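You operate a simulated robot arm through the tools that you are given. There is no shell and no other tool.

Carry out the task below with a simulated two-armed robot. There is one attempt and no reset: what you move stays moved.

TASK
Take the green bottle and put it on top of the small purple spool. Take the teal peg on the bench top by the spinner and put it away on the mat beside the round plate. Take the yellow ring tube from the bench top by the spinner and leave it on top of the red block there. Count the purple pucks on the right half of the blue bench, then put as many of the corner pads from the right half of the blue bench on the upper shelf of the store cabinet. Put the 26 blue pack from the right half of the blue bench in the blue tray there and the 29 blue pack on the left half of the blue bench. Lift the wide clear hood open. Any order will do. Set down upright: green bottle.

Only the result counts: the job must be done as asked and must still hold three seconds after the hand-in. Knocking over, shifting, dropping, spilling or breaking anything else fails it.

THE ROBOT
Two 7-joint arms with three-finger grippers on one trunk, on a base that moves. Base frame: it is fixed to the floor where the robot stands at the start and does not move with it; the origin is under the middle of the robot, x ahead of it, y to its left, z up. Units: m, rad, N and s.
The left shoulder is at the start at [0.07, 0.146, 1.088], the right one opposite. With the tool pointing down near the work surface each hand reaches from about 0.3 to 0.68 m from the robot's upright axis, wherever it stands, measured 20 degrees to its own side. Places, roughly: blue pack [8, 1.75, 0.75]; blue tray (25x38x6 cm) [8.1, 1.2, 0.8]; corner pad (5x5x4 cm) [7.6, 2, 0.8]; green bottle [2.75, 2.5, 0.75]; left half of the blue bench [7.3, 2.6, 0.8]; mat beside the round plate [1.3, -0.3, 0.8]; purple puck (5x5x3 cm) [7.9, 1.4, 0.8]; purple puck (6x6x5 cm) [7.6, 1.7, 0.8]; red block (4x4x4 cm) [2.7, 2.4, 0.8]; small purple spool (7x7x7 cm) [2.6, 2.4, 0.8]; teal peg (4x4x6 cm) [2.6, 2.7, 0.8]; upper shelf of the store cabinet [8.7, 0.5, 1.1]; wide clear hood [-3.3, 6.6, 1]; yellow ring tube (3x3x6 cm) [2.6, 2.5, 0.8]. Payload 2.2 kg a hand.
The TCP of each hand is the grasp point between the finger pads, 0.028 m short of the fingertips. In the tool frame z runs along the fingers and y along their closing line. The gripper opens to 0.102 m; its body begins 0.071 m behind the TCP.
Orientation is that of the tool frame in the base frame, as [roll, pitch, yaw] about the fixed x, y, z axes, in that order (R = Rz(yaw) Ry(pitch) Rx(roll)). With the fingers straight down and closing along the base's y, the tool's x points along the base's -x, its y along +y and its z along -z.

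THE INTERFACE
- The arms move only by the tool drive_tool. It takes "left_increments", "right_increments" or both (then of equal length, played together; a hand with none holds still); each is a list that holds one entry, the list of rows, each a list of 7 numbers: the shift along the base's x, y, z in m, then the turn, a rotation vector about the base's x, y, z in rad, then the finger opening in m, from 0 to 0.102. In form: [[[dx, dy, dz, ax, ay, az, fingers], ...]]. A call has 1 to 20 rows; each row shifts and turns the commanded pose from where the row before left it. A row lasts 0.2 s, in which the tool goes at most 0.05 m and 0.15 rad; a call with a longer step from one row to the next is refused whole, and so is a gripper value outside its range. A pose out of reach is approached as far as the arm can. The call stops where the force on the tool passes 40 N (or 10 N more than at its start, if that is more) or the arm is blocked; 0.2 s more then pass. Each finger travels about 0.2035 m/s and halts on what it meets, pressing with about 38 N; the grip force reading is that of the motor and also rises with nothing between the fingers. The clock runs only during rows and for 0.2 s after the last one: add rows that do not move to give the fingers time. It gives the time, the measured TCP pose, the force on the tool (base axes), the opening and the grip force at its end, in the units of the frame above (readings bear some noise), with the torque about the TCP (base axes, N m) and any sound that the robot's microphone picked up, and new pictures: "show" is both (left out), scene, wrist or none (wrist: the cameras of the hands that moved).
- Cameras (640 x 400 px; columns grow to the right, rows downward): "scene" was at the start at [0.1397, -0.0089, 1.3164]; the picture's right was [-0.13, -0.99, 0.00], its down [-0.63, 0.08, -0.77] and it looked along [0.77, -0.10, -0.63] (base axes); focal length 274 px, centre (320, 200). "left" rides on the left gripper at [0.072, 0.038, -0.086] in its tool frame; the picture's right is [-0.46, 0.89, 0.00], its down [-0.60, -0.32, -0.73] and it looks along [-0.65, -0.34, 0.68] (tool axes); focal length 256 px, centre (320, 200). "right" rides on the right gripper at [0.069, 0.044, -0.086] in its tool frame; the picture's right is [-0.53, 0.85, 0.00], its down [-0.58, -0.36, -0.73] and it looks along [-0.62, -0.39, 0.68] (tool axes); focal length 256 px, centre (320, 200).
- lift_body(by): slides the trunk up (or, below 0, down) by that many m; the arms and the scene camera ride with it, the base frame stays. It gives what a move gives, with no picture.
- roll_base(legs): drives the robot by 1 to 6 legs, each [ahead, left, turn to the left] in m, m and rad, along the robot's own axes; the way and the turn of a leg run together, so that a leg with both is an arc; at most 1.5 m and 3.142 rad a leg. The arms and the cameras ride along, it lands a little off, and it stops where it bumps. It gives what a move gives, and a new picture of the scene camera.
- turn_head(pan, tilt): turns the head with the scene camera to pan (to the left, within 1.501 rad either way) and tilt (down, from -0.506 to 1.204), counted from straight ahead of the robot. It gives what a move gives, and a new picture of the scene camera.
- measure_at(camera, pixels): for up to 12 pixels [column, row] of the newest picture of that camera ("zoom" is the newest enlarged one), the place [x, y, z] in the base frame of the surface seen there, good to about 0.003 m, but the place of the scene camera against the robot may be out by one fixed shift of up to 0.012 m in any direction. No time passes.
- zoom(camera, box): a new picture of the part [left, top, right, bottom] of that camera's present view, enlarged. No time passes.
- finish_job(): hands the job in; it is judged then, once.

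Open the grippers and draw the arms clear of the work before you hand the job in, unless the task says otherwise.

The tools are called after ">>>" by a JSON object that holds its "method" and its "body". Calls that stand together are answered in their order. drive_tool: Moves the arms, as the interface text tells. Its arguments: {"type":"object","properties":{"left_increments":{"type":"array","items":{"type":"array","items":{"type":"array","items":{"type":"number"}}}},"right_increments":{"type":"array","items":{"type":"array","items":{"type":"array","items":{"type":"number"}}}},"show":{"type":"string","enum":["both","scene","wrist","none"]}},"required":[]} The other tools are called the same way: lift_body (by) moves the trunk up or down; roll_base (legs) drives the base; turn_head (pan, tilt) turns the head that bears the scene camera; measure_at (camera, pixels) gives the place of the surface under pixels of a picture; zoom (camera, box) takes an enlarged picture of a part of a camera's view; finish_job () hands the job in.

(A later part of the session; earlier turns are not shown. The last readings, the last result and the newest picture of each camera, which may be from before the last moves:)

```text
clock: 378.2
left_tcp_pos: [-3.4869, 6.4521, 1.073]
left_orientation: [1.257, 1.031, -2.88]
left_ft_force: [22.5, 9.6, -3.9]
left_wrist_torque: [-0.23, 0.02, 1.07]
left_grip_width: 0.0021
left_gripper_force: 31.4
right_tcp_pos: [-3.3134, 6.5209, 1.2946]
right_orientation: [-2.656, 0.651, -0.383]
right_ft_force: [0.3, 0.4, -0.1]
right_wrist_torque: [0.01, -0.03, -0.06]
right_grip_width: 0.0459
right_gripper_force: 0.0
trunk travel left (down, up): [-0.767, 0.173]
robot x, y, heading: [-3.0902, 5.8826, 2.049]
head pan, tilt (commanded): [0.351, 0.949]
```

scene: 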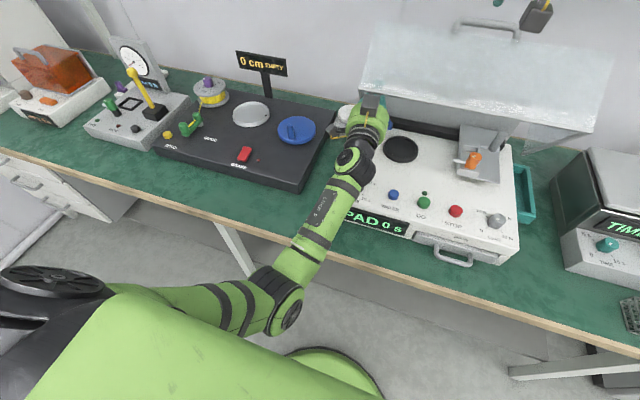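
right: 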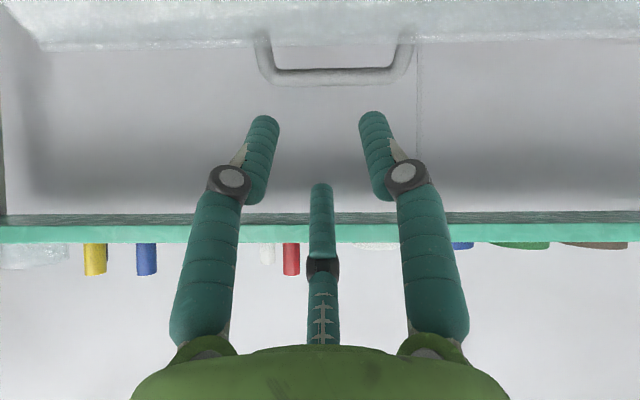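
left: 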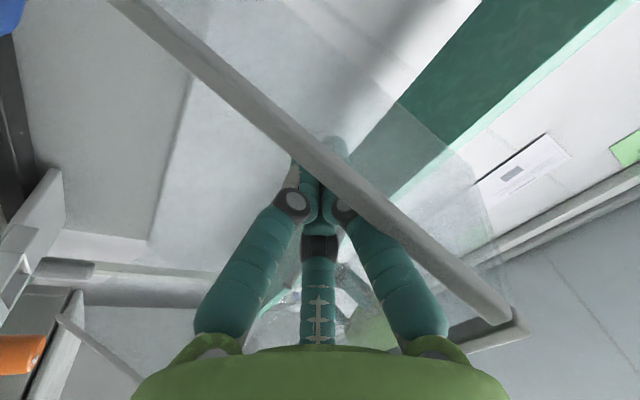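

The hood stays up. Now I strafe the base right 10 cm so the left hand moves away from the side panel toward the hood's centre.

>>> {"method": "roll_base", "body": {"legs": [[0, -0.05, 0], [0, -0.05, 0]]}}

```text
clock: 379.7
left_tcp_pos: [-3.4132, 6.4909, 1.0714]
left_orientation: [1.253, 1.044, -2.875]
left_ft_force: [-0.6, -0.2, -0.3]
left_wrist_torque: [0.0, -0.03, -0.02]
left_grip_width: 0.002
left_gripper_force: 31.5
right_tcp_pos: [-3.241, 6.5576, 1.2958]
right_orientation: [-2.644, 0.64, -0.369]
right_ft_force: [-2.0, -0.4, 1.2]
right_wrist_torque: [0.06, -0.05, -0.1]
right_grip_width: 0.0461
right_gripper_force: 0.0
trunk travel left (down, up): [-0.767, 0.173]
robot x, y, heading: [-3.0034, 5.9324, 2.053]
head pan, tilt (commanded): [0.351, 0.949]
```

scene: 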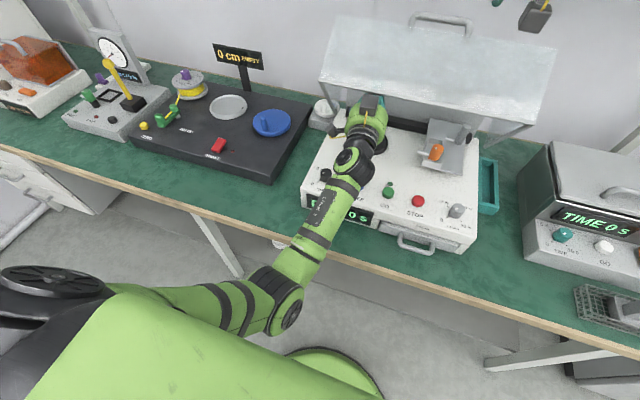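

The left hand is unloaded, so the hood holds itself by hinge friction at ~53°. I back the base out 15 cm to free the left hand completely.

>>> {"method": "roll_base", "body": {"legs": [[-0.05, 0, 0], [-0.12, 0, 0]]}}

>>> {"method": "turn_head", "body": {"pan": 0.1, "tilt": 0.75}}

```text
clock: 381.4
left_tcp_pos: [-3.3303, 6.3454, 1.0709]
left_orientation: [1.256, 1.039, -2.872]
left_ft_force: [0.1, 0.1, -0.2]
left_wrist_torque: [-0.01, 0.0, 0.03]
left_grip_width: 0.002
left_gripper_force: 31.4
right_tcp_pos: [-3.1566, 6.4134, 1.2944]
right_orientation: [-2.652, 0.645, -0.373]
right_ft_force: [0.3, -0.3, 0.5]
right_wrist_torque: [0.02, 0.07, 0.02]
right_grip_width: 0.0459
right_gripper_force: 0.0
trunk travel left (down, up): [-0.767, 0.173]
robot x, y, heading: [-2.9257, 5.78, 2.049]
head pan, tilt (commanded): [0.351, 0.949]
```

scene: 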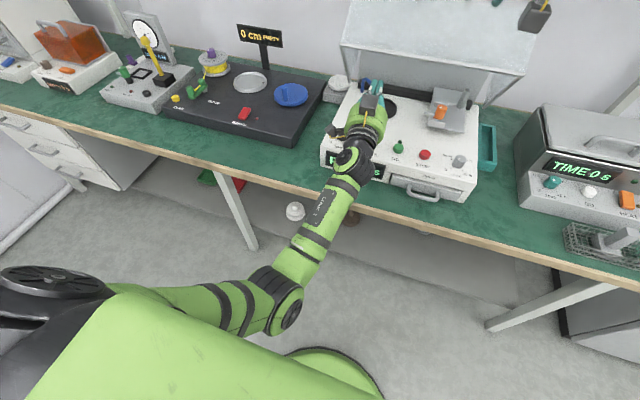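

```text
clock: 382.2
left_tcp_pos: [-3.3299, 6.345, 1.0726]
left_orientation: [1.256, 1.037, -2.874]
left_ft_force: [0.1, -0.6, 0.2]
left_wrist_torque: [0.01, -0.01, 0.02]
left_grip_width: 0.0019
left_gripper_force: 31.4
right_tcp_pos: [-3.1553, 6.4115, 1.2951]
right_orientation: [-2.649, 0.646, -0.374]
right_ft_force: [-0.2, 0.1, -0.1]
right_wrist_torque: [-0.02, 0.0, 0.01]
right_grip_width: 0.0458
right_gripper_force: 0.0
trunk travel left (down, up): [-0.767, 0.173]
robot x, y, heading: [-2.9214, 5.7824, 2.052]
head pan, tilt (commanded): [0.099, 0.75]
```

scene: 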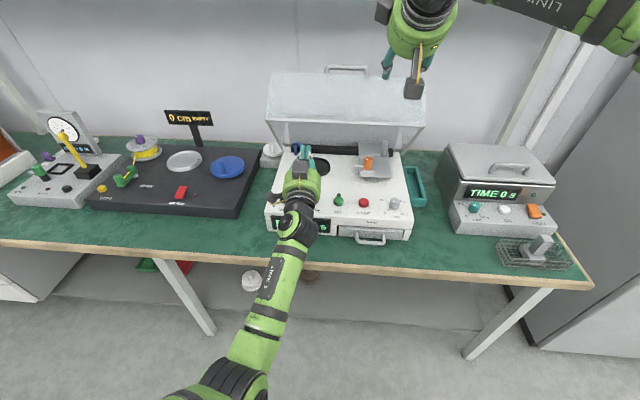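

The hood stays open ~53° on its own with nothing touching it. I bring the left arm back to its normal tucked, hand-down posture.

>>> {"method": "drive_tool", "body": {"left_increments": [[[0.0039, -0.0238, 0.0021, -0.0966, -0.0927, 0.025, 0.0], [0.0039, -0.0238, 0.0021, -0.0966, -0.0927, 0.025, 0.02], [0.0039, -0.0238, 0.0021, -0.0966, -0.0927, 0.025, 0.02], [0.0039, -0.0238, 0.0021, -0.0966, -0.0927, 0.025, 0.02], [0.0039, -0.0238, 0.0021, -0.0966, -0.0927, 0.025, 0.02], [0.0039, -0.0238, 0.0021, -0.0966, -0.0927, 0.025, 0.02], [0.0039, -0.0238, 0.0021, -0.0966, -0.0927, 0.025, 0.02], [0.0039, -0.0238, 0.0021, -0.0966, -0.0927, 0.025, 0.02], [0.0039, -0.0238, 0.0021, -0.0966, -0.0927, 0.025, 0.02], [0.0039, -0.0238, 0.0021, -0.0966, -0.0927, 0.025, 0.02], [0.0039, -0.0238, 0.0021, -0.0966, -0.0927, 0.025, 0.02], [0.0039, -0.0238, 0.0021, -0.0966, -0.0927, 0.025, 0.02], [0.0039, -0.0238, 0.0021, -0.0966, -0.0927, 0.025, 0.02], [0, 0, 0, 0, 0, 0, 0.02]]], "show": "scene"}}

```text
clock: 385.2
left_tcp_pos: [-3.3887, 6.1273, 0.9405]
left_orientation: [3.117, 0.001, -1.077]
left_ft_force: [-0.7, -0.5, -0.4]
left_wrist_torque: [0.0, 0.01, 0.01]
left_grip_width: 0.0201
left_gripper_force: 0.1
left hand out of reach, approached as far as the arm can: row 8, 9, 10, 11, 12, 13
right_tcp_pos: [-3.1565, 6.4118, 1.2954]
right_orientation: [-2.648, 0.647, -0.374]
right_ft_force: [0.4, -1.1, -0.1]
right_wrist_torque: [0.01, -0.01, -0.01]
right_grip_width: 0.0459
right_gripper_force: 0.0
trunk travel left (down, up): [-0.767, 0.173]
robot x, y, heading: [-2.9252, 5.7766, 2.047]
head pan, tilt (commanded): [0.099, 0.75]
```

scene: 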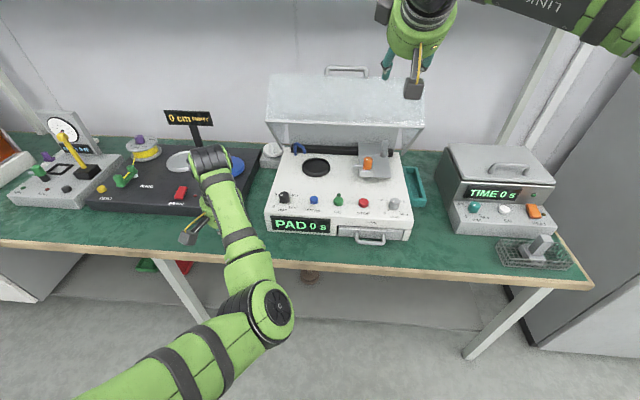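

The left hand is pointing down again. I raise it well clear (z≈1.12) before the next positioning.

>>> {"method": "drive_tool", "body": {"left_increments": [[[0, 0, 0.045, 0, 0, 0, 0.03], [0, 0, 0.045, 0, 0, 0, 0.05], [0, 0, 0.045, 0, 0, 0, 0.07], [0, 0, 0.045, 0, 0, 0, 0.08], [0, 0, 0, 0, 0, 0, 0.08]]], "show": "scene"}}

```text
clock: 386.4
left_tcp_pos: [-3.421, 6.1601, 1.1033]
left_orientation: [-3.137, 0.002, -1.098]
left_ft_force: [0.0, 0.1, -0.3]
left_wrist_torque: [0.04, -0.01, 0.0]
left_grip_width: 0.0796
left_gripper_force: 0.1
left hand out of reach, approached as far as the arm can: row 1, 2, 3, 4
right_tcp_pos: [-3.1558, 6.4125, 1.2947]
right_orientation: [-2.651, 0.643, -0.373]
right_ft_force: [0.9, 1.4, -0.4]
right_wrist_torque: [0.01, -0.02, 0.03]
right_grip_width: 0.0461
right_gripper_force: 0.0
trunk travel left (down, up): [-0.767, 0.173]
robot x, y, heading: [-2.928, 5.7798, 2.048]
head pan, tilt (commanded): [0.099, 0.75]
```

scene: 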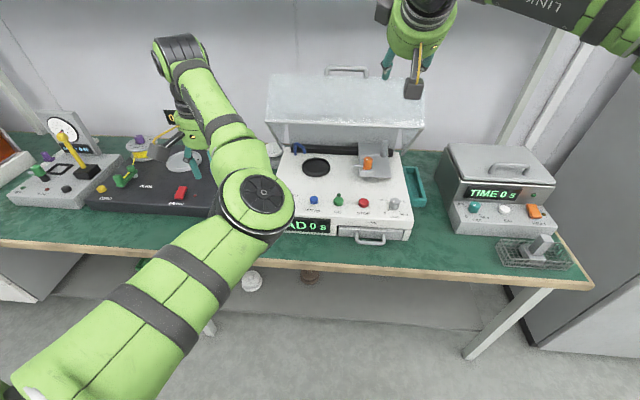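

The left elbow has flipped inward. I try stretching the arm outward-left and up so it can unfold to its normal elbow-out posture.

>>> {"method": "drive_tool", "body": {"left_increments": [[[-0.034, 0.0048, 0.025, 0, 0, 0, 0.08], [-0.034, 0.0048, 0.025, 0, 0, 0, 0.08], [-0.034, 0.0048, 0.025, 0, 0, 0, 0.08], [-0.034, 0.0048, 0.025, 0, 0, 0, 0.08], [-0.034, 0.0048, 0.0, 0, 0, 0, 0.08], [-0.034, 0.0048, 0.0, 0, 0, 0, 0.08], [0, 0, 0, 0, 0, 0, 0.08]]], "show": "scene"}}

```text
clock: 388.0
left_tcp_pos: [-3.5281, 6.1472, 1.1891]
left_orientation: [-3.14, 0.001, -1.095]
left_ft_force: [0.0, 0.5, -0.4]
left_wrist_torque: [-0.02, -0.01, 0.01]
left_grip_width: 0.0799
left_gripper_force: 0.0
left hand out of reach, approached as far as the arm can: row 3, 4, 5, 6
right_tcp_pos: [-3.1552, 6.4135, 1.2928]
right_orientation: [-2.65, 0.646, -0.373]
right_ft_force: [0.5, -0.1, 0.3]
right_wrist_torque: [-0.05, 0.02, 0.0]
right_grip_width: 0.046
right_gripper_force: 0.2
trunk travel left (down, up): [-0.767, 0.173]
robot x, y, heading: [-2.9248, 5.7811, 2.055]
head pan, tilt (commanded): [0.099, 0.75]
```

scene: 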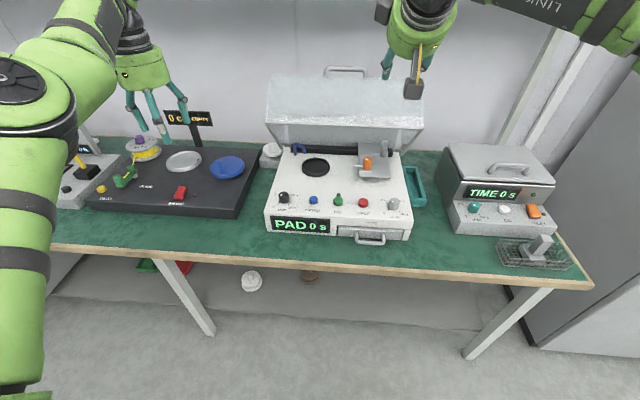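

The elbow is outward again. I retract the left hand to a normal tucked pose.

>>> {"method": "drive_tool", "body": {"left_increments": [[[0.0373, -0.0209, -0.006, 0, 0, 0, 0.08], [0.0373, -0.0209, -0.006, 0, 0, 0, 0.08], [0.0373, -0.0209, -0.006, 0, 0, 0, 0.09], [0.0373, -0.0209, -0.006, 0, 0, 0, 0.1], [0.0373, -0.0209, -0.006, 0, 0, 0, 0.1], [0.0373, -0.0209, -0.006, 0, 0, 0, 0.1], [0, 0, 0, 0, 0, 0, 0.1]]], "show": "scene"}}

```text
clock: 389.6
left_tcp_pos: [-3.4666, 6.1862, 1.2217]
left_orientation: [-3.137, 0.002, -1.094]
left_ft_force: [-0.8, 0.9, 0.1]
left_wrist_torque: [0.0, 0.01, 0.01]
left_grip_width: 0.1
left_gripper_force: 0.1
left hand out of reach, approached as far as the arm can: row 1, 2, 3, 4, 5, 6
right_tcp_pos: [-3.1552, 6.4112, 1.2951]
right_orientation: [-2.649, 0.644, -0.375]
right_ft_force: [0.3, 0.1, 0.2]
right_wrist_torque: [-0.01, 0.0, -0.01]
right_grip_width: 0.046
right_gripper_force: 0.0
trunk travel left (down, up): [-0.767, 0.173]
robot x, y, heading: [-2.9259, 5.7778, 2.048]
head pan, tilt (commanded): [0.099, 0.75]
```

scene: 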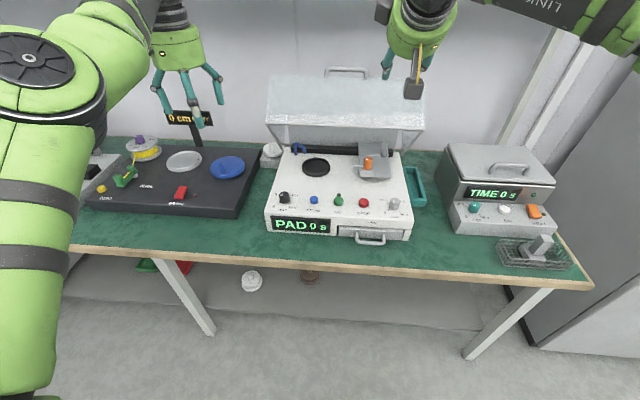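

The left arm won't retract further but it is high and clear. I check the tall sign and gauge heights below/near it before moving the base.

>>> {"method": "measure_at", "body": {"camera": "scene", "pixels": [[190, 115], [175, 118], [60, 130], [140, 145], [345, 70], [330, 72], [366, 73], [345, 100], [270, 120], [423, 125], [268, 148], [290, 200]]}}

```text
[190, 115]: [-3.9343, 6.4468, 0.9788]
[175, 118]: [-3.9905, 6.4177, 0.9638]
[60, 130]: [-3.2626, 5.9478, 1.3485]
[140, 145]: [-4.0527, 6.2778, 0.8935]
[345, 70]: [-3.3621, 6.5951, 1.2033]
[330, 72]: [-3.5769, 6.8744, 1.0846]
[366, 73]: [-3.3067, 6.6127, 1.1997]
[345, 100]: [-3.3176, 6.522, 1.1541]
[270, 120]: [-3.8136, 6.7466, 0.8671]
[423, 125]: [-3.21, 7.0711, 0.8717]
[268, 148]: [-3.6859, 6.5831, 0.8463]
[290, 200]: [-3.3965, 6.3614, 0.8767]
```

The bar is now at f≈7.411, z≈1.195. I raise the trunk 0.1 m for better reach, then strafe left and move in with the right hand above the hood.

>>> {"method": "lift_body", "body": {"by": 0.1}}

>>> {"method": "roll_base", "body": {"legs": [[0, 0.097, 0.01], [0.24, 0, 0]]}}

>>> {"method": "turn_head", "body": {"pan": -0.1, "tilt": 0.85}}

```text
clock: 390.9
left_tcp_pos: [-3.4653, 6.1841, 1.3198]
left_orientation: [-3.138, -0.001, -1.095]
left_ft_force: [-0.1, -1.2, 0.5]
left_wrist_torque: [0.02, -0.02, 0.01]
left_grip_width: 0.1
left_gripper_force: 0.0
right_tcp_pos: [-3.1559, 6.4126, 1.3938]
right_orientation: [-2.652, 0.644, -0.373]
right_ft_force: [0.2, 0.6, 0.0]
right_wrist_torque: [-0.01, -0.02, 0.01]
right_grip_width: 0.046
right_gripper_force: 0.1
trunk travel left (down, up): [-0.867, 0.073]
robot x, y, heading: [-2.9231, 5.7811, 2.05]
head pan, tilt (commanded): [0.099, 0.75]
```

```text
clock: 393.5
left_tcp_pos: [-3.6656, 6.3436, 1.3226]
left_orientation: [-3.139, 0.003, -1.088]
left_ft_force: [0.4, -1.0, -0.3]
left_wrist_torque: [0.04, 0.03, 0.0]
left_grip_width: 0.0998
left_gripper_force: 0.0
right_tcp_pos: [-3.3578, 6.5733, 1.3957]
right_orientation: [-2.648, 0.647, -0.365]
right_ft_force: [0.3, -0.6, 1.5]
right_wrist_torque: [0.03, 0.0, -0.04]
right_grip_width: 0.046
right_gripper_force: 0.0
trunk travel left (down, up): [-0.867, 0.073]
robot x, y, heading: [-3.1235, 5.9484, 2.057]
head pan, tilt (commanded): [0.099, 0.75]
```

scene: 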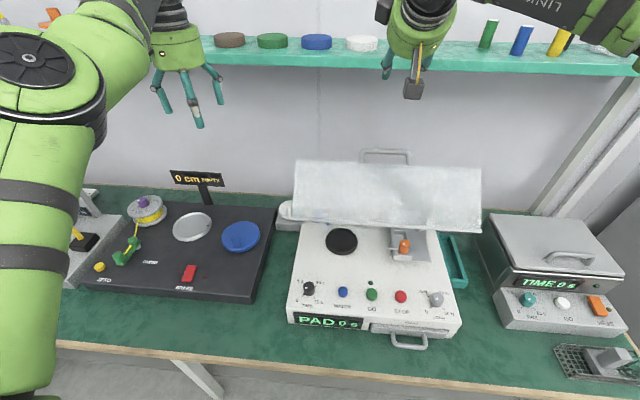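

```text
clock: 394.2
left_tcp_pos: [-3.6682, 6.3471, 1.3211]
left_orientation: [-3.138, 0.0, -1.089]
left_ft_force: [-0.1, 0.1, 0.1]
left_wrist_torque: [-0.02, -0.03, 0.0]
left_grip_width: 0.0998
left_gripper_force: 0.2
right_tcp_pos: [-3.359, 6.5763, 1.3946]
right_orientation: [-2.649, 0.646, -0.368]
right_ft_force: [-0.2, 1.1, -0.3]
right_wrist_torque: [-0.01, 0.01, 0.01]
right_grip_width: 0.0459
right_gripper_force: 0.1
trunk travel left (down, up): [-0.867, 0.073]
robot x, y, heading: [-3.1249, 5.9474, 2.06]
head pan, tilt (commanded): [-0.099, 0.85]
```

scene: 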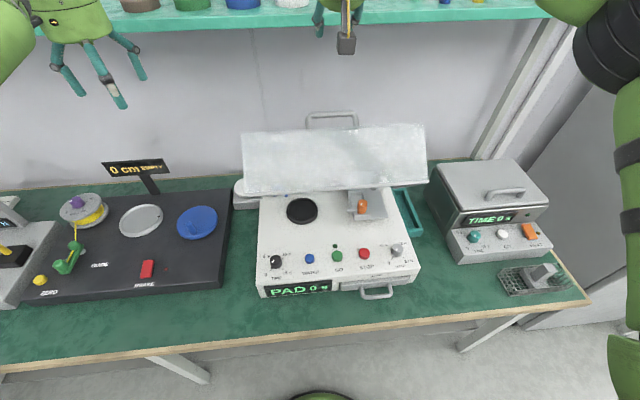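

Right hand is above the handle line. I lower it to the pre-grasp point in front/above of the bar and look with the wrist camera.

>>> {"method": "drive_tool", "body": {"right_increments": [[[0.006, -0.0112, -0.033, 0, 0, 0, 0.046], [0.006, -0.0112, -0.033, 0, 0, 0, 0.046], [0.006, -0.0112, -0.033, 0, 0, 0, 0.046], [0.006, -0.0112, -0.03, 0, 0, 0, 0.046], [0, 0, 0, 0, 0, 0, 0.046]]], "show": "wrist"}}

>>> {"method": "zoom", "body": {"camera": "right", "box": [200, 0, 460, 160]}}

```text
clock: 395.4
left_tcp_pos: [-3.6682, 6.3478, 1.3216]
left_orientation: [-3.138, 0.0, -1.09]
left_ft_force: [1.0, -0.1, 0.0]
left_wrist_torque: [0.05, 0.01, -0.01]
left_grip_width: 0.0999
left_gripper_force: 0.1
right_tcp_pos: [-3.3371, 6.5317, 1.2644]
right_orientation: [-2.648, 0.645, -0.366]
right_ft_force: [-0.2, -0.5, -0.8]
right_wrist_torque: [-0.02, 0.04, -0.01]
right_grip_width: 0.0459
right_gripper_force: 0.0
trunk travel left (down, up): [-0.867, 0.073]
robot x, y, heading: [-3.1261, 5.9448, 2.06]
head pan, tilt (commanded): [-0.099, 0.85]
```

right: 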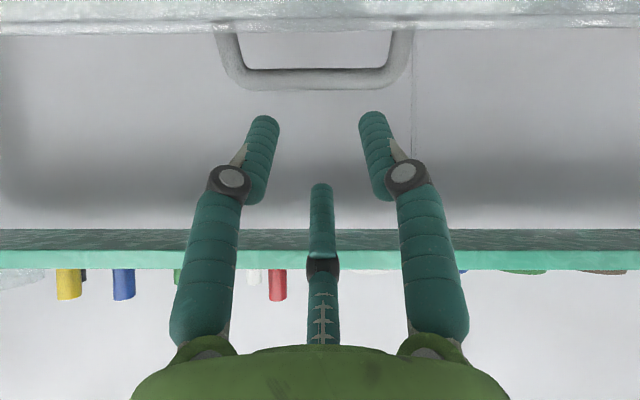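

```text
2.46 times, centred on (330, 80) of right
```

zoom: 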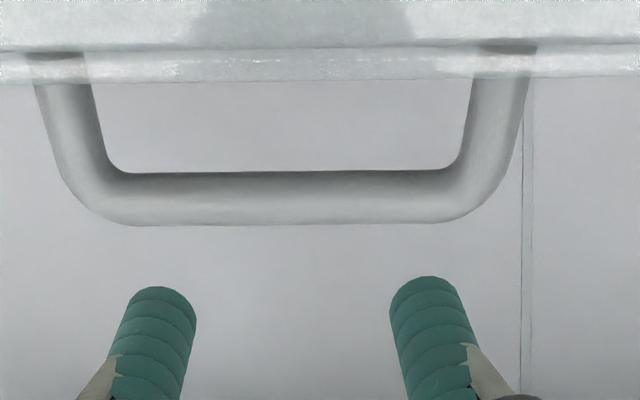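

>>> {"method": "measure_at", "body": {"camera": "zoom", "pixels": [[290, 197], [150, 197], [430, 195], [290, 180], [290, 215], [70, 120], [500, 120], [290, 65], [290, 50]]}}

```text
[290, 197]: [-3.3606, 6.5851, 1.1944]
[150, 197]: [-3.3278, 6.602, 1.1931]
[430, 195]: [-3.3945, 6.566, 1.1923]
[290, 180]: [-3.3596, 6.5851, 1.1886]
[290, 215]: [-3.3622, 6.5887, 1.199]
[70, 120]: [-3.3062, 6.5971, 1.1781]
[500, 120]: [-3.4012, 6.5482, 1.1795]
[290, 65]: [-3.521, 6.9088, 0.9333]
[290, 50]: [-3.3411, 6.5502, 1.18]
```

Bar centre ≈ (f 7.4006, z 1.192), lateral mid −0.128. I align and advance along the tool axis so the bar sits between the fingers.

>>> {"method": "drive_tool", "body": {"right_increments": [[[0.0077, -0.0046, -0.0094, 0, 0, 0, 0.044], [-0.0092, 0.0179, -0.0199, 0, 0, 0, 0.044], [-0.0092, 0.0179, -0.0199, 0, 0, 0, 0.042], [0, 0, 0, 0, 0, 0, 0.042]]], "show": "wrist"}}

>>> {"method": "zoom", "body": {"camera": "right", "box": [200, 40, 460, 220]}}

```text
clock: 396.4
left_tcp_pos: [-3.6667, 6.3466, 1.3213]
left_orientation: [-3.138, 0.002, -1.09]
left_ft_force: [-0.8, -0.4, 0.4]
left_wrist_torque: [0.01, 0.0, -0.02]
left_grip_width: 0.1001
left_gripper_force: 0.0
right_tcp_pos: [-3.3449, 6.5622, 1.2171]
right_orientation: [-2.649, 0.645, -0.365]
right_ft_force: [0.4, -0.4, -1.1]
right_wrist_torque: [0.02, -0.01, 0.02]
right_grip_width: 0.042
right_gripper_force: 0.1
trunk travel left (down, up): [-0.867, 0.073]
robot x, y, heading: [-3.1248, 5.9446, 2.06]
head pan, tilt (commanded): [-0.099, 0.85]
```

right: 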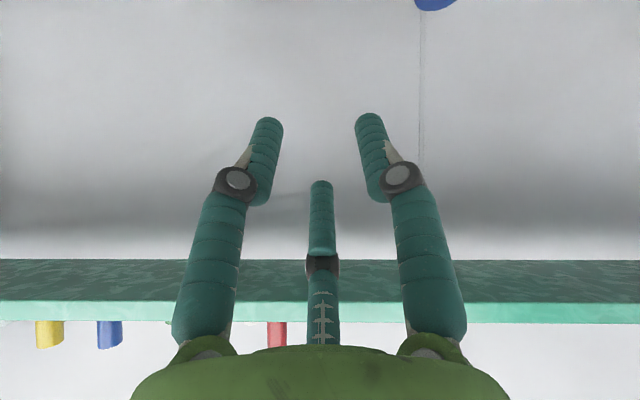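

```text
2.22 times, centred on (330, 130) of right
```

zoom: 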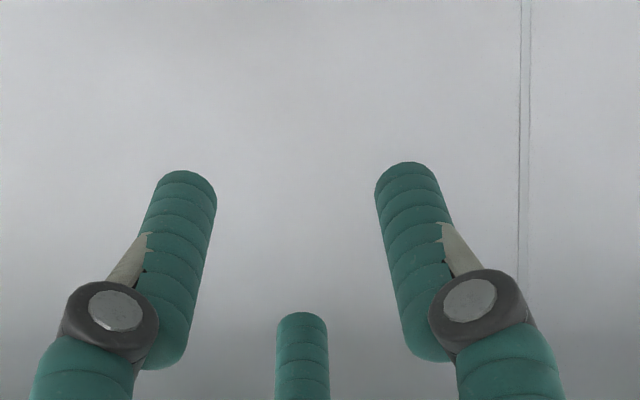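

The handle vanished from the wrist view — the hood may have dropped. I check the scene camera.

>>> {"method": "turn_head", "body": {"pan": -0.1, "tilt": 0.9}}

```text
clock: 397.0
left_tcp_pos: [-3.6678, 6.3469, 1.3209]
left_orientation: [-3.137, -0.001, -1.09]
left_ft_force: [0.2, 0.2, 0.3]
left_wrist_torque: [0.01, 0.0, 0.0]
left_grip_width: 0.0999
left_gripper_force: 0.0
right_tcp_pos: [-3.3466, 6.5621, 1.2164]
right_orientation: [-2.65, 0.646, -0.366]
right_ft_force: [-0.8, -0.4, -0.2]
right_wrist_torque: [-0.06, -0.03, -0.01]
right_grip_width: 0.0419
right_gripper_force: 0.0
trunk travel left (down, up): [-0.867, 0.073]
robot x, y, heading: [-3.1259, 5.9472, 2.057]
head pan, tilt (commanded): [-0.099, 0.901]
```

scene: 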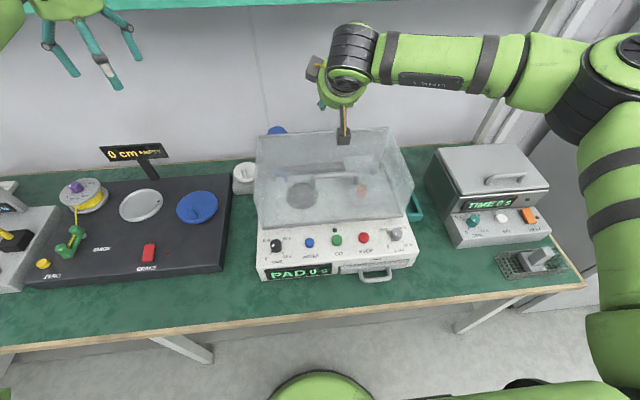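

The hood swung shut (nothing else is disturbed). I'll redo it with better geometry: lower the trunk 5 cm, move the base 8 cm closer, so one right-hand lift can reach ~75°.

>>> {"method": "lift_body", "body": {"by": -0.05}}

>>> {"method": "roll_base", "body": {"legs": [[0.08, 0, 0]]}}

>>> {"method": "drive_tool", "body": {"right_increments": [[[0.0176, -0.0331, 0, 0, 0, 0, 0.042], [0.0176, -0.0331, 0, 0, 0, 0, 0.042], [0.0176, -0.0331, 0, 0, 0, 0, 0.042], [0.0176, -0.0331, 0, 0, 0, 0, 0.042], [0.0176, -0.0331, 0, 0, 0, 0, 0.042], [0.0159, -0.0298, 0, 0, 0, 0, 0.042], [0, 0, -0.03, 0, 0, 0, 0.042], [0, 0, -0.022, 0, 0, 0, 0.042], [0, 0, 0, 0, 0, 0, 0.042]]], "show": "both"}}

```text
clock: 397.9
left_tcp_pos: [-3.6674, 6.3464, 1.2701]
left_orientation: [-3.138, 0.0, -1.09]
left_ft_force: [-0.5, -0.3, 0.1]
left_wrist_torque: [-0.01, 0.02, 0.02]
left_grip_width: 0.1
left_gripper_force: 0.1
right_tcp_pos: [-3.3474, 6.5621, 1.1668]
right_orientation: [-2.648, 0.645, -0.366]
right_ft_force: [0.2, 0.6, -0.3]
right_wrist_torque: [0.01, 0.0, 0.02]
right_grip_width: 0.042
right_gripper_force: 0.0
trunk travel left (down, up): [-0.817, 0.123]
robot x, y, heading: [-3.1257, 5.9479, 2.057]
head pan, tilt (commanded): [-0.099, 0.901]
```

```text
clock: 399.0
left_tcp_pos: [-3.7011, 6.4124, 1.2735]
left_orientation: [-3.138, 0.006, -1.088]
left_ft_force: [-0.1, -0.5, 0.5]
left_wrist_torque: [0.07, 0.01, 0.01]
left_grip_width: 0.1001
left_gripper_force: 0.1
right_tcp_pos: [-3.3816, 6.6253, 1.1715]
right_orientation: [-2.646, 0.65, -0.364]
right_ft_force: [0.3, -0.1, 0.2]
right_wrist_torque: [0.03, 0.01, 0.02]
right_grip_width: 0.0423
right_gripper_force: 0.1
trunk travel left (down, up): [-0.817, 0.123]
robot x, y, heading: [-3.1593, 6.0156, 2.06]
head pan, tilt (commanded): [-0.099, 0.901]
```

scene: 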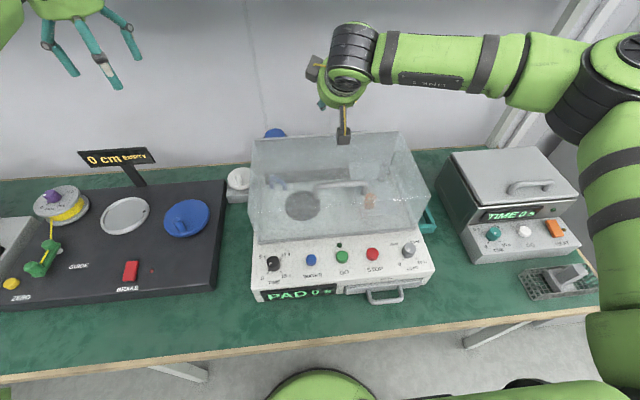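

```text
clock: 401.0
left_tcp_pos: [-3.7041, 6.4156, 1.2707]
left_orientation: [-3.137, 0.002, -1.089]
left_ft_force: [-0.5, -0.2, 0.5]
left_wrist_torque: [0.02, 0.0, -0.01]
left_grip_width: 0.1001
left_gripper_force: 0.1
right_tcp_pos: [-3.2796, 6.4362, 1.115]
right_orientation: [-2.65, 0.647, -0.366]
right_ft_force: [1.0, -0.7, -0.6]
right_wrist_torque: [0.0, 0.02, -0.02]
right_grip_width: 0.0419
right_gripper_force: 0.0
trunk travel left (down, up): [-0.817, 0.123]
robot x, y, heading: [-3.1596, 6.017, 2.057]
head pan, tilt (commanded): [-0.099, 0.901]
```

scene: 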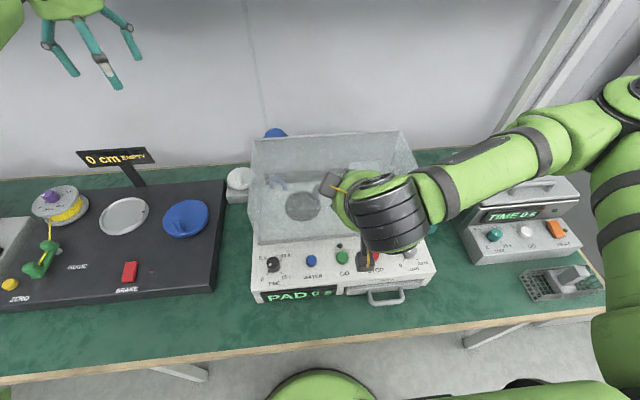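
right: 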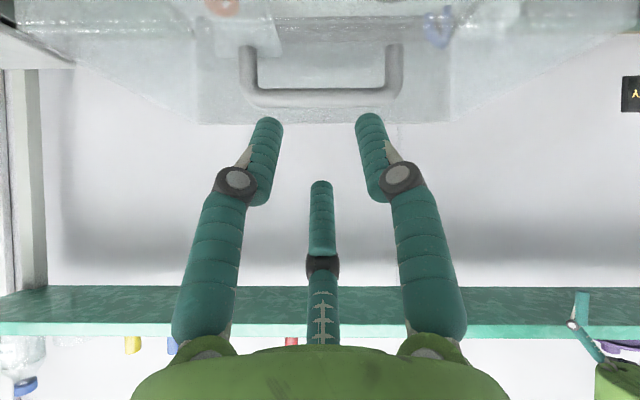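

At the pre-grasp again with the handle squarely in view. I re-measure the bar.

>>> {"method": "zoom", "body": {"camera": "right", "box": [210, 20, 440, 140]}}

```text
2.78 times, centred on (325, 80) of right
```

zoom: 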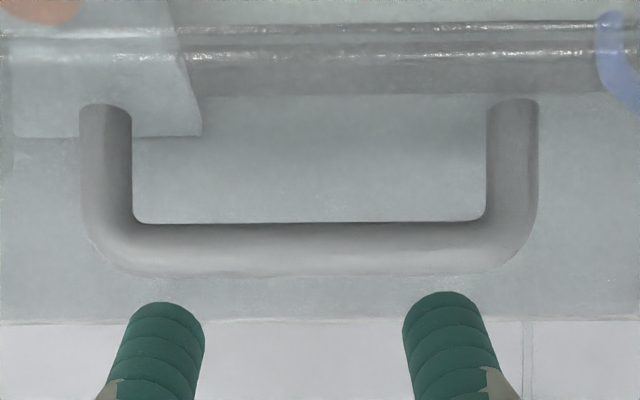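

>>> {"method": "measure_at", "body": {"camera": "zoom", "pixels": [[310, 250], [150, 250], [470, 248], [310, 230], [310, 268], [105, 160], [512, 160], [310, 170]]}}

```text
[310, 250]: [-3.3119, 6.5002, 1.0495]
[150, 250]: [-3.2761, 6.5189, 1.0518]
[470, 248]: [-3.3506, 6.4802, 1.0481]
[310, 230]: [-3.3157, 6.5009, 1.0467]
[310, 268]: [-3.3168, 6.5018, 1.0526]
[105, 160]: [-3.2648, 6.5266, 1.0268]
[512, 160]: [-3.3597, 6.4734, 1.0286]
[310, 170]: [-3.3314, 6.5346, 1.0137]
```

The unit hasn't shifted (handle matches earlier within 1–2 mm). I advance along the tool axis and grip the bar.

>>> {"method": "drive_tool", "body": {"right_increments": [[[-0.01, 0.0194, -0.0216, 0, 0, 0, 0.042], [-0.01, 0.0194, -0.0216, 0, 0, 0, 0.042], [-0.01, 0.0194, -0.0216, 0, 0, 0, 0.042], [0, 0, 0, 0, 0, 0, 0.042], [0, 0, 0, 0, 0, 0, 0.025], [0, 0, 0, 0, 0, 0, 0.01], [0, 0, 0, 0, 0, 0, 0.005], [0, 0, 0, 0, 0, 0, 0.005]]], "show": "wrist"}}

```text
clock: 402.8
left_tcp_pos: [-3.7051, 6.4171, 1.2722]
left_orientation: [-3.139, 0.0, -1.09]
left_ft_force: [-0.3, 0.6, -0.1]
left_wrist_torque: [-0.01, 0.01, 0.02]
left_grip_width: 0.0998
left_gripper_force: 0.0
right_tcp_pos: [-3.3103, 6.4963, 1.0523]
right_orientation: [-2.647, 0.65, -0.366]
right_ft_force: [-4.0, 10.8, 14.0]
right_wrist_torque: [0.17, 0.12, -0.07]
right_grip_width: 0.0229
right_gripper_force: 13.3
trunk travel left (down, up): [-0.817, 0.123]
robot x, y, heading: [-3.1613, 6.0144, 2.054]
head pan, tilt (commanded): [-0.099, 0.901]
```

right: 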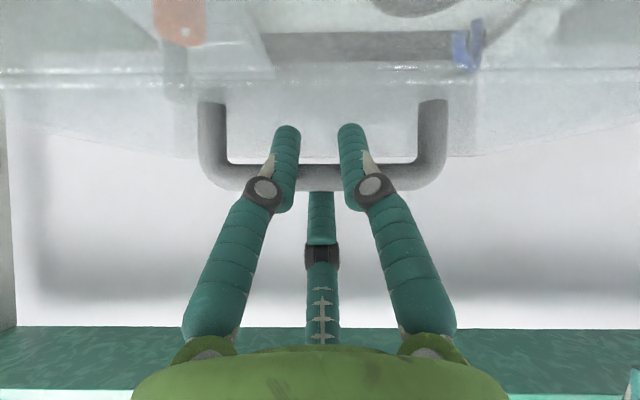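

Gripped. I lift along the verified arc to ~25°, watching forces.

>>> {"method": "drive_tool", "body": {"right_increments": [[[-0.002, 0.0038, 0.0184, 0, 0, 0, 0.005], [-0.0027, 0.0051, 0.0179, 0, 0, 0, 0.005], [-0.0035, 0.0066, 0.0174, 0, 0, 0, 0.005], [-0.0042, 0.0079, 0.0167, 0, 0, 0, 0.005], [-0.0048, 0.0091, 0.0158, 0, 0, 0, 0.005]]], "show": "scene"}}

```text
clock: 404.0
left_tcp_pos: [-3.7041, 6.4155, 1.2725]
left_orientation: [-3.139, 0.002, -1.089]
left_ft_force: [0.0, 1.0, -0.4]
left_wrist_torque: [0.01, -0.02, -0.02]
left_grip_width: 0.0999
left_gripper_force: 0.0
right_tcp_pos: [-3.3259, 6.5271, 1.1371]
right_orientation: [-2.649, 0.646, -0.365]
right_ft_force: [1.2, -6.7, -3.0]
right_wrist_torque: [-0.12, 0.01, -0.34]
right_grip_width: 0.0228
right_gripper_force: 12.9
trunk travel left (down, up): [-0.817, 0.123]
robot x, y, heading: [-3.1611, 6.0166, 2.055]
head pan, tilt (commanded): [-0.099, 0.901]
```

scene: 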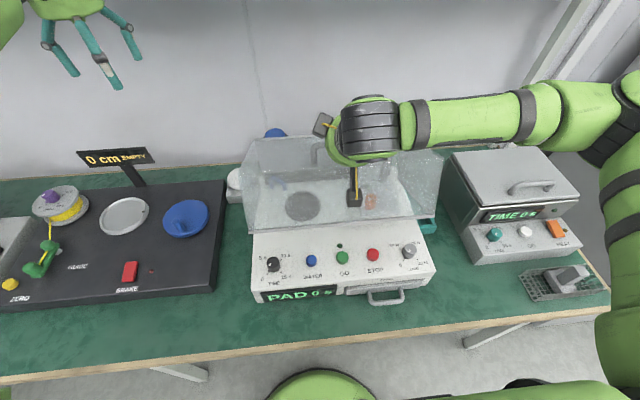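

Tracking well (−6.5 N, −3 N). I continue to ~50°.

>>> {"method": "drive_tool", "body": {"right_increments": [[[-0.0053, 0.0099, 0.0152, 0, 0, 0, 0.005], [-0.006, 0.0112, 0.014, 0, 0, 0, 0.005], [-0.0066, 0.0124, 0.0128, 0, 0, 0, 0.005], [-0.0071, 0.0133, 0.0115, 0, 0, 0, 0.005], [-0.0075, 0.0141, 0.01, 0, 0, 0, 0.005]]], "show": "both"}}

```text
clock: 405.2
left_tcp_pos: [-3.7032, 6.4166, 1.2723]
left_orientation: [-3.139, 0.001, -1.09]
left_ft_force: [0.2, -0.2, -0.2]
left_wrist_torque: [0.0, 0.02, 0.0]
left_grip_width: 0.0998
left_gripper_force: 0.1
right_tcp_pos: [-3.3586, 6.5867, 1.2]
right_orientation: [-2.649, 0.647, -0.365]
right_ft_force: [0.8, -3.1, -1.9]
right_wrist_torque: [-0.03, -0.13, -0.45]
right_grip_width: 0.023
right_gripper_force: 13.4
trunk travel left (down, up): [-0.817, 0.123]
robot x, y, heading: [-3.159, 6.0171, 2.055]
head pan, tilt (commanded): [-0.099, 0.901]
```

scene: 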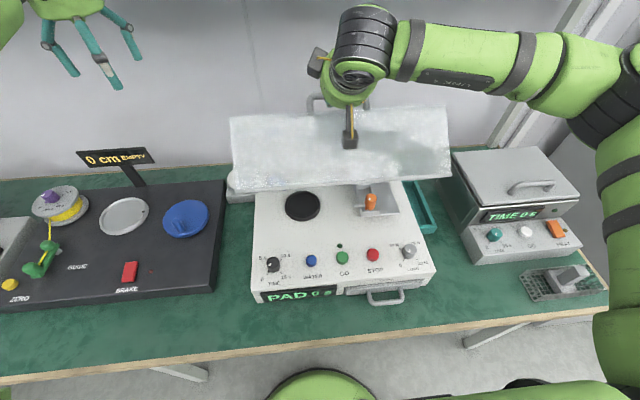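
right: 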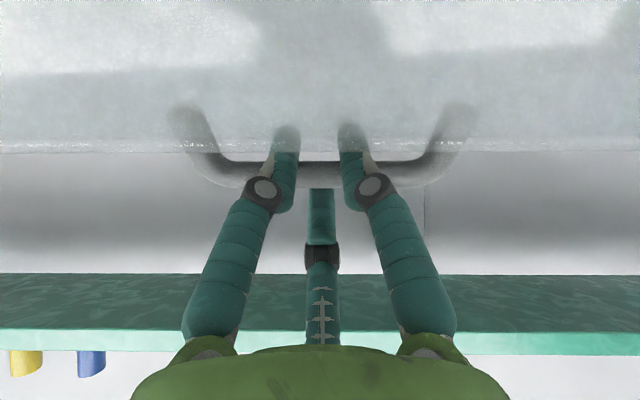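

At ~50° with light forces. I continue to ~65°, gradually pitching the hand more downward to keep its fingers clear of the hood's edge.

>>> {"method": "drive_tool", "body": {"right_increments": [[[-0.0081, 0.0152, 0.0092, -0.0524, -0.0278, 0, 0.005], [-0.0084, 0.0157, 0.0078, -0.0524, -0.0278, 0, 0.005], [-0.0086, 0.0162, 0.0062, -0.0524, -0.0278, 0, 0.005], [0, 0, 0, 0, 0, 0, 0.005]]], "show": "both"}}

```text
clock: 406.2
left_tcp_pos: [-3.7044, 6.4176, 1.2714]
left_orientation: [-3.14, 0.002, -1.089]
left_ft_force: [0.8, -2.1, 0.0]
left_wrist_torque: [-0.01, 0.03, 0.01]
left_grip_width: 0.1001
left_gripper_force: 0.0
right_tcp_pos: [-3.3846, 6.6351, 1.2232]
right_orientation: [-2.782, 0.509, -0.437]
right_ft_force: [3.1, -1.1, 0.1]
right_wrist_torque: [0.07, -0.21, -0.53]
right_grip_width: 0.0224
right_gripper_force: 13.1
trunk travel left (down, up): [-0.817, 0.123]
robot x, y, heading: [-3.1585, 6.0144, 2.055]
head pan, tilt (commanded): [-0.099, 0.901]
```

scene: 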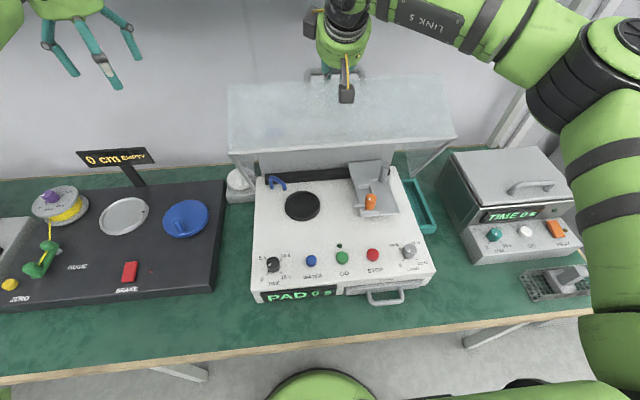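
right: 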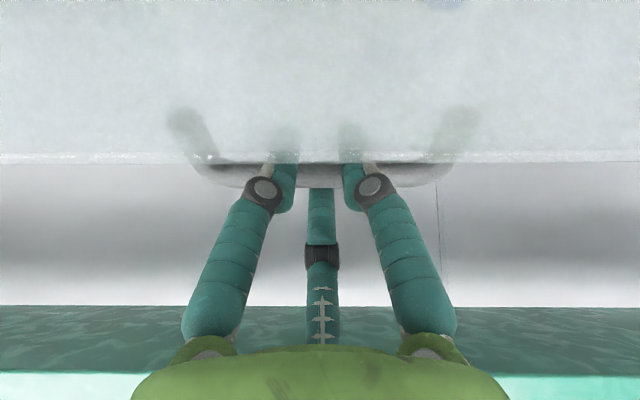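

At ~65° with almost no load. I proceed to ~75°.

>>> {"method": "drive_tool", "body": {"right_increments": [[[-0.0088, 0.0166, 0.0046, -0.0524, -0.0278, 0, 0.005], [-0.009, 0.0169, 0.003, -0.0524, -0.0278, 0, 0.005], [0, 0, 0, 0, 0, 0, 0.005]]], "show": "both"}}

```text
clock: 407.0
left_tcp_pos: [-3.7044, 6.4168, 1.2728]
left_orientation: [-3.138, 0.002, -1.09]
left_ft_force: [-0.4, -0.3, 0.5]
left_wrist_torque: [0.01, -0.02, 0.02]
left_grip_width: 0.1001
left_gripper_force: 0.1
right_tcp_pos: [-3.4022, 6.6675, 1.2313]
right_orientation: [-2.861, 0.414, -0.472]
right_ft_force: [1.6, -0.1, 1.0]
right_wrist_torque: [0.11, -0.2, -0.42]
right_grip_width: 0.0228
right_gripper_force: 13.3
trunk travel left (down, up): [-0.817, 0.123]
robot x, y, heading: [-3.1619, 6.0159, 2.052]
head pan, tilt (commanded): [-0.099, 0.901]
```

scene: 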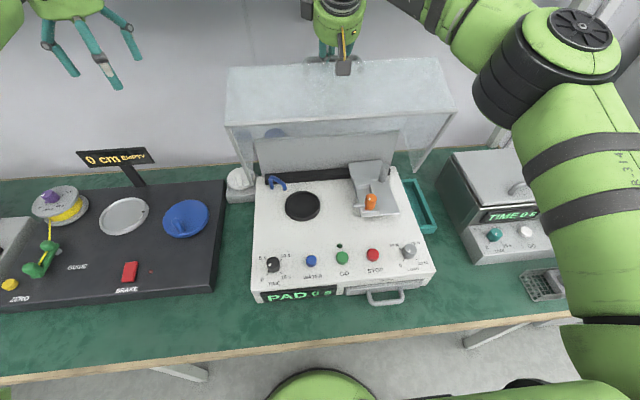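
right: 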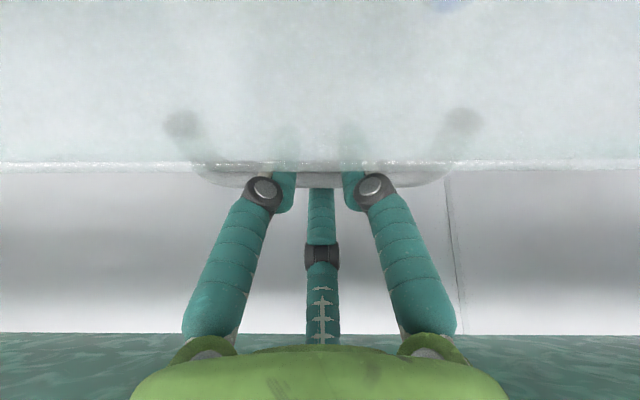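

At ~75° with almost no force. I add another 5°, staying clear of the wall shelf.

>>> {"method": "drive_tool", "body": {"right_increments": [[[-0.0045, 0.0084, 0.0005, 0, 0, 0, 0.005], [-0.0045, 0.0084, 0.0002, 0, 0, 0, 0.005], [0, 0, 0, 0, 0, 0, 0.005]]], "show": "both"}}

```text
clock: 407.8
left_tcp_pos: [-3.7038, 6.417, 1.272]
left_orientation: [-3.137, 0.002, -1.09]
left_ft_force: [-0.3, -0.3, 0.5]
left_wrist_torque: [0.01, 0.02, -0.03]
left_grip_width: 0.1
left_gripper_force: 0.1
right_tcp_pos: [-3.401, 6.6687, 1.2304]
right_orientation: [-2.862, 0.414, -0.474]
right_ft_force: [0.9, 1.1, 4.8]
right_wrist_torque: [0.06, 0.04, -0.29]
right_grip_width: 0.0229
right_gripper_force: 13.3
right hand out of reach, approached as far as the arm can: row 1, 2
trunk travel left (down, up): [-0.817, 0.123]
robot x, y, heading: [-3.164, 6.0147, 2.061]
head pan, tilt (commanded): [-0.099, 0.901]
```

scene: 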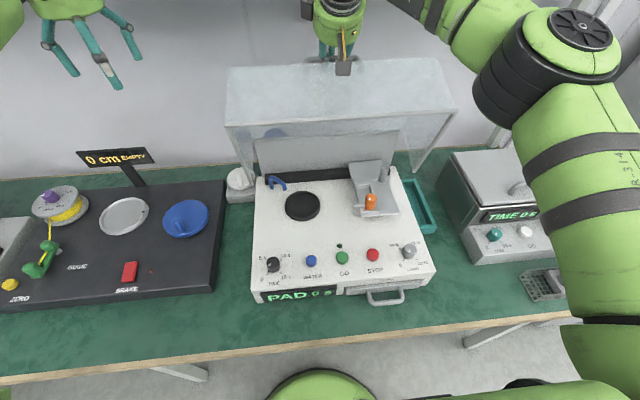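
right: 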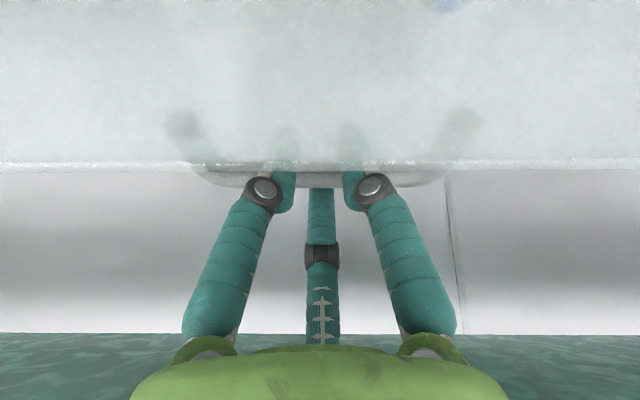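

Arm reach is used up; I push the last bit with the base, 2 cm forward, which is along the hood's arc here.

>>> {"method": "roll_base", "body": {"legs": [[0.02, 0, 0]]}}

```text
clock: 408.6
left_tcp_pos: [-3.7114, 6.4303, 1.2744]
left_orientation: [-3.138, 0.005, -1.089]
left_ft_force: [0.3, -0.3, -0.2]
left_wrist_torque: [0.03, 0.02, -0.01]
left_grip_width: 0.0999
left_gripper_force: 0.0
right_tcp_pos: [-3.4109, 6.682, 1.2292]
right_orientation: [-2.861, 0.411, -0.473]
right_ft_force: [1.5, -2.6, 1.8]
right_wrist_torque: [-0.13, 0.35, -0.12]
right_grip_width: 0.0228
right_gripper_force: 13.2
trunk travel left (down, up): [-0.817, 0.123]
robot x, y, heading: [-3.1732, 6.0312, 2.06]
head pan, tilt (commanded): [-0.099, 0.901]
```

scene: 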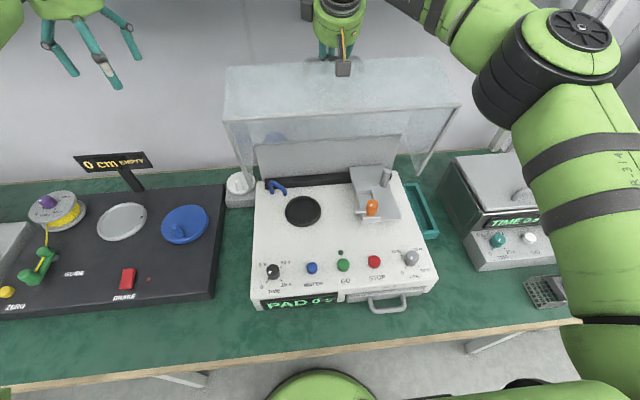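

The hood is ~79° open with small forces. I loosen the grip slightly (fingers still around the bar as a catch) and wait to see whether the hood stays by itself.

>>> {"method": "drive_tool", "body": {"right_increments": [[[0, 0, 0, 0, 0, 0, 0.028], [0, 0, 0, 0, 0, 0, 0.034], [0, 0, 0, 0, 0, 0, 0.04], [0, 0, 0, 0, 0, 0, 0.042], [0, 0, 0, 0, 0, 0, 0.042], [0, 0, 0, 0, 0, 0, 0.042], [0, 0, 0, 0, 0, 0, 0.042], [0, 0, 0, 0, 0, 0, 0.042], [0, 0, 0, 0, 0, 0, 0.042], [0, 0, 0, 0, 0, 0, 0.042]]], "show": "both"}}

```text
clock: 410.8
left_tcp_pos: [-3.7126, 6.4335, 1.2717]
left_orientation: [-3.139, 0.003, -1.088]
left_ft_force: [0.0, -0.5, -0.8]
left_wrist_torque: [0.03, 0.03, 0.03]
left_grip_width: 0.1002
left_gripper_force: 0.0
right_tcp_pos: [-3.4119, 6.685, 1.2279]
right_orientation: [-2.862, 0.41, -0.472]
right_ft_force: [-0.2, -0.5, 0.8]
right_wrist_torque: [0.0, -0.02, 0.02]
right_grip_width: 0.0417
right_gripper_force: 0.0
trunk travel left (down, up): [-0.817, 0.123]
robot x, y, heading: [-3.1723, 6.0332, 2.062]
head pan, tilt (commanded): [-0.099, 0.901]
```

scene: 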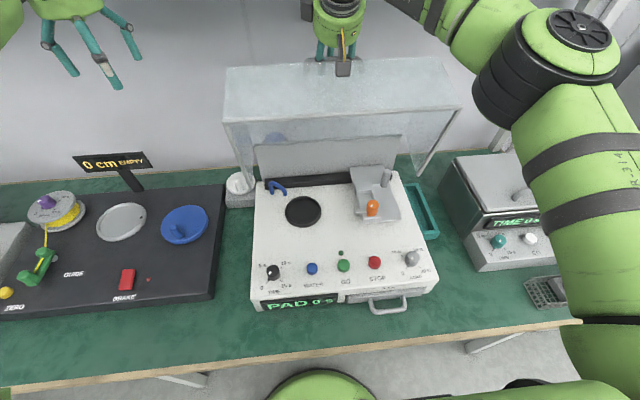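
right: 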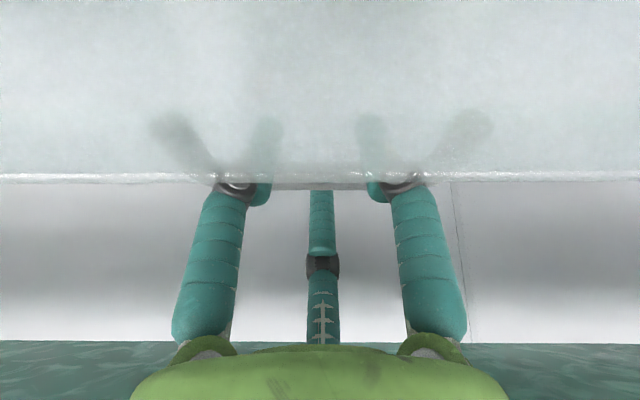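

The hood stays and even leans slightly further open against the rear finger, so it is past its balance point. I withdraw the right hand along its finger axis, slowly.

>>> {"method": "drive_tool", "body": {"right_increments": [[[0, 0, 0, 0, 0, 0, 0.046], [0.0022, -0.0041, 0.0088, 0, 0, 0, 0.05], [0.0044, -0.0083, 0.0177, 0, 0, 0, 0.05], [0.0066, -0.0124, 0.0265, 0, 0, 0, 0.05], [0.0066, -0.0124, 0.0265, 0, 0, 0, 0.05], [0, 0, 0, 0, 0, 0, 0.05]]], "show": "both"}}

```text
clock: 412.2
left_tcp_pos: [-3.7137, 6.4337, 1.2696]
left_orientation: [-3.136, 0.0, -1.089]
left_ft_force: [-0.3, 0.7, -0.5]
left_wrist_torque: [-0.01, 0.05, 0.03]
left_grip_width: 0.1001
left_gripper_force: 0.0
right_tcp_pos: [-3.3916, 6.6477, 1.308]
right_orientation: [-2.861, 0.407, -0.474]
right_ft_force: [-0.1, 0.0, 1.2]
right_wrist_torque: [0.01, -0.01, 0.0]
right_grip_width: 0.0502
right_gripper_force: 0.0
trunk travel left (down, up): [-0.817, 0.123]
robot x, y, heading: [-3.1703, 6.034, 2.058]
head pan, tilt (commanded): [-0.099, 0.901]
```

scene: 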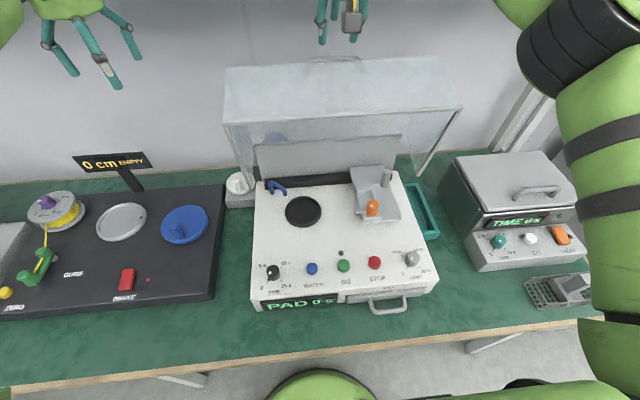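
right: 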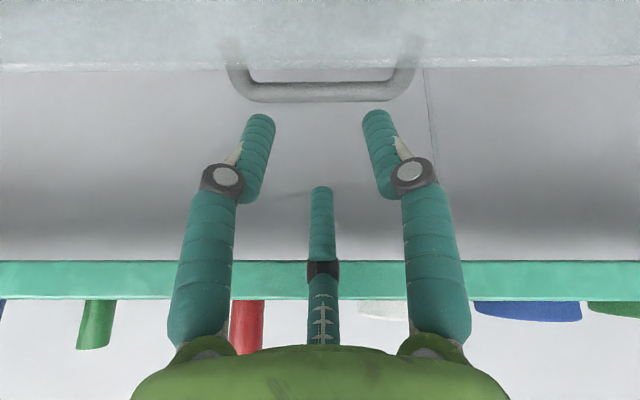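

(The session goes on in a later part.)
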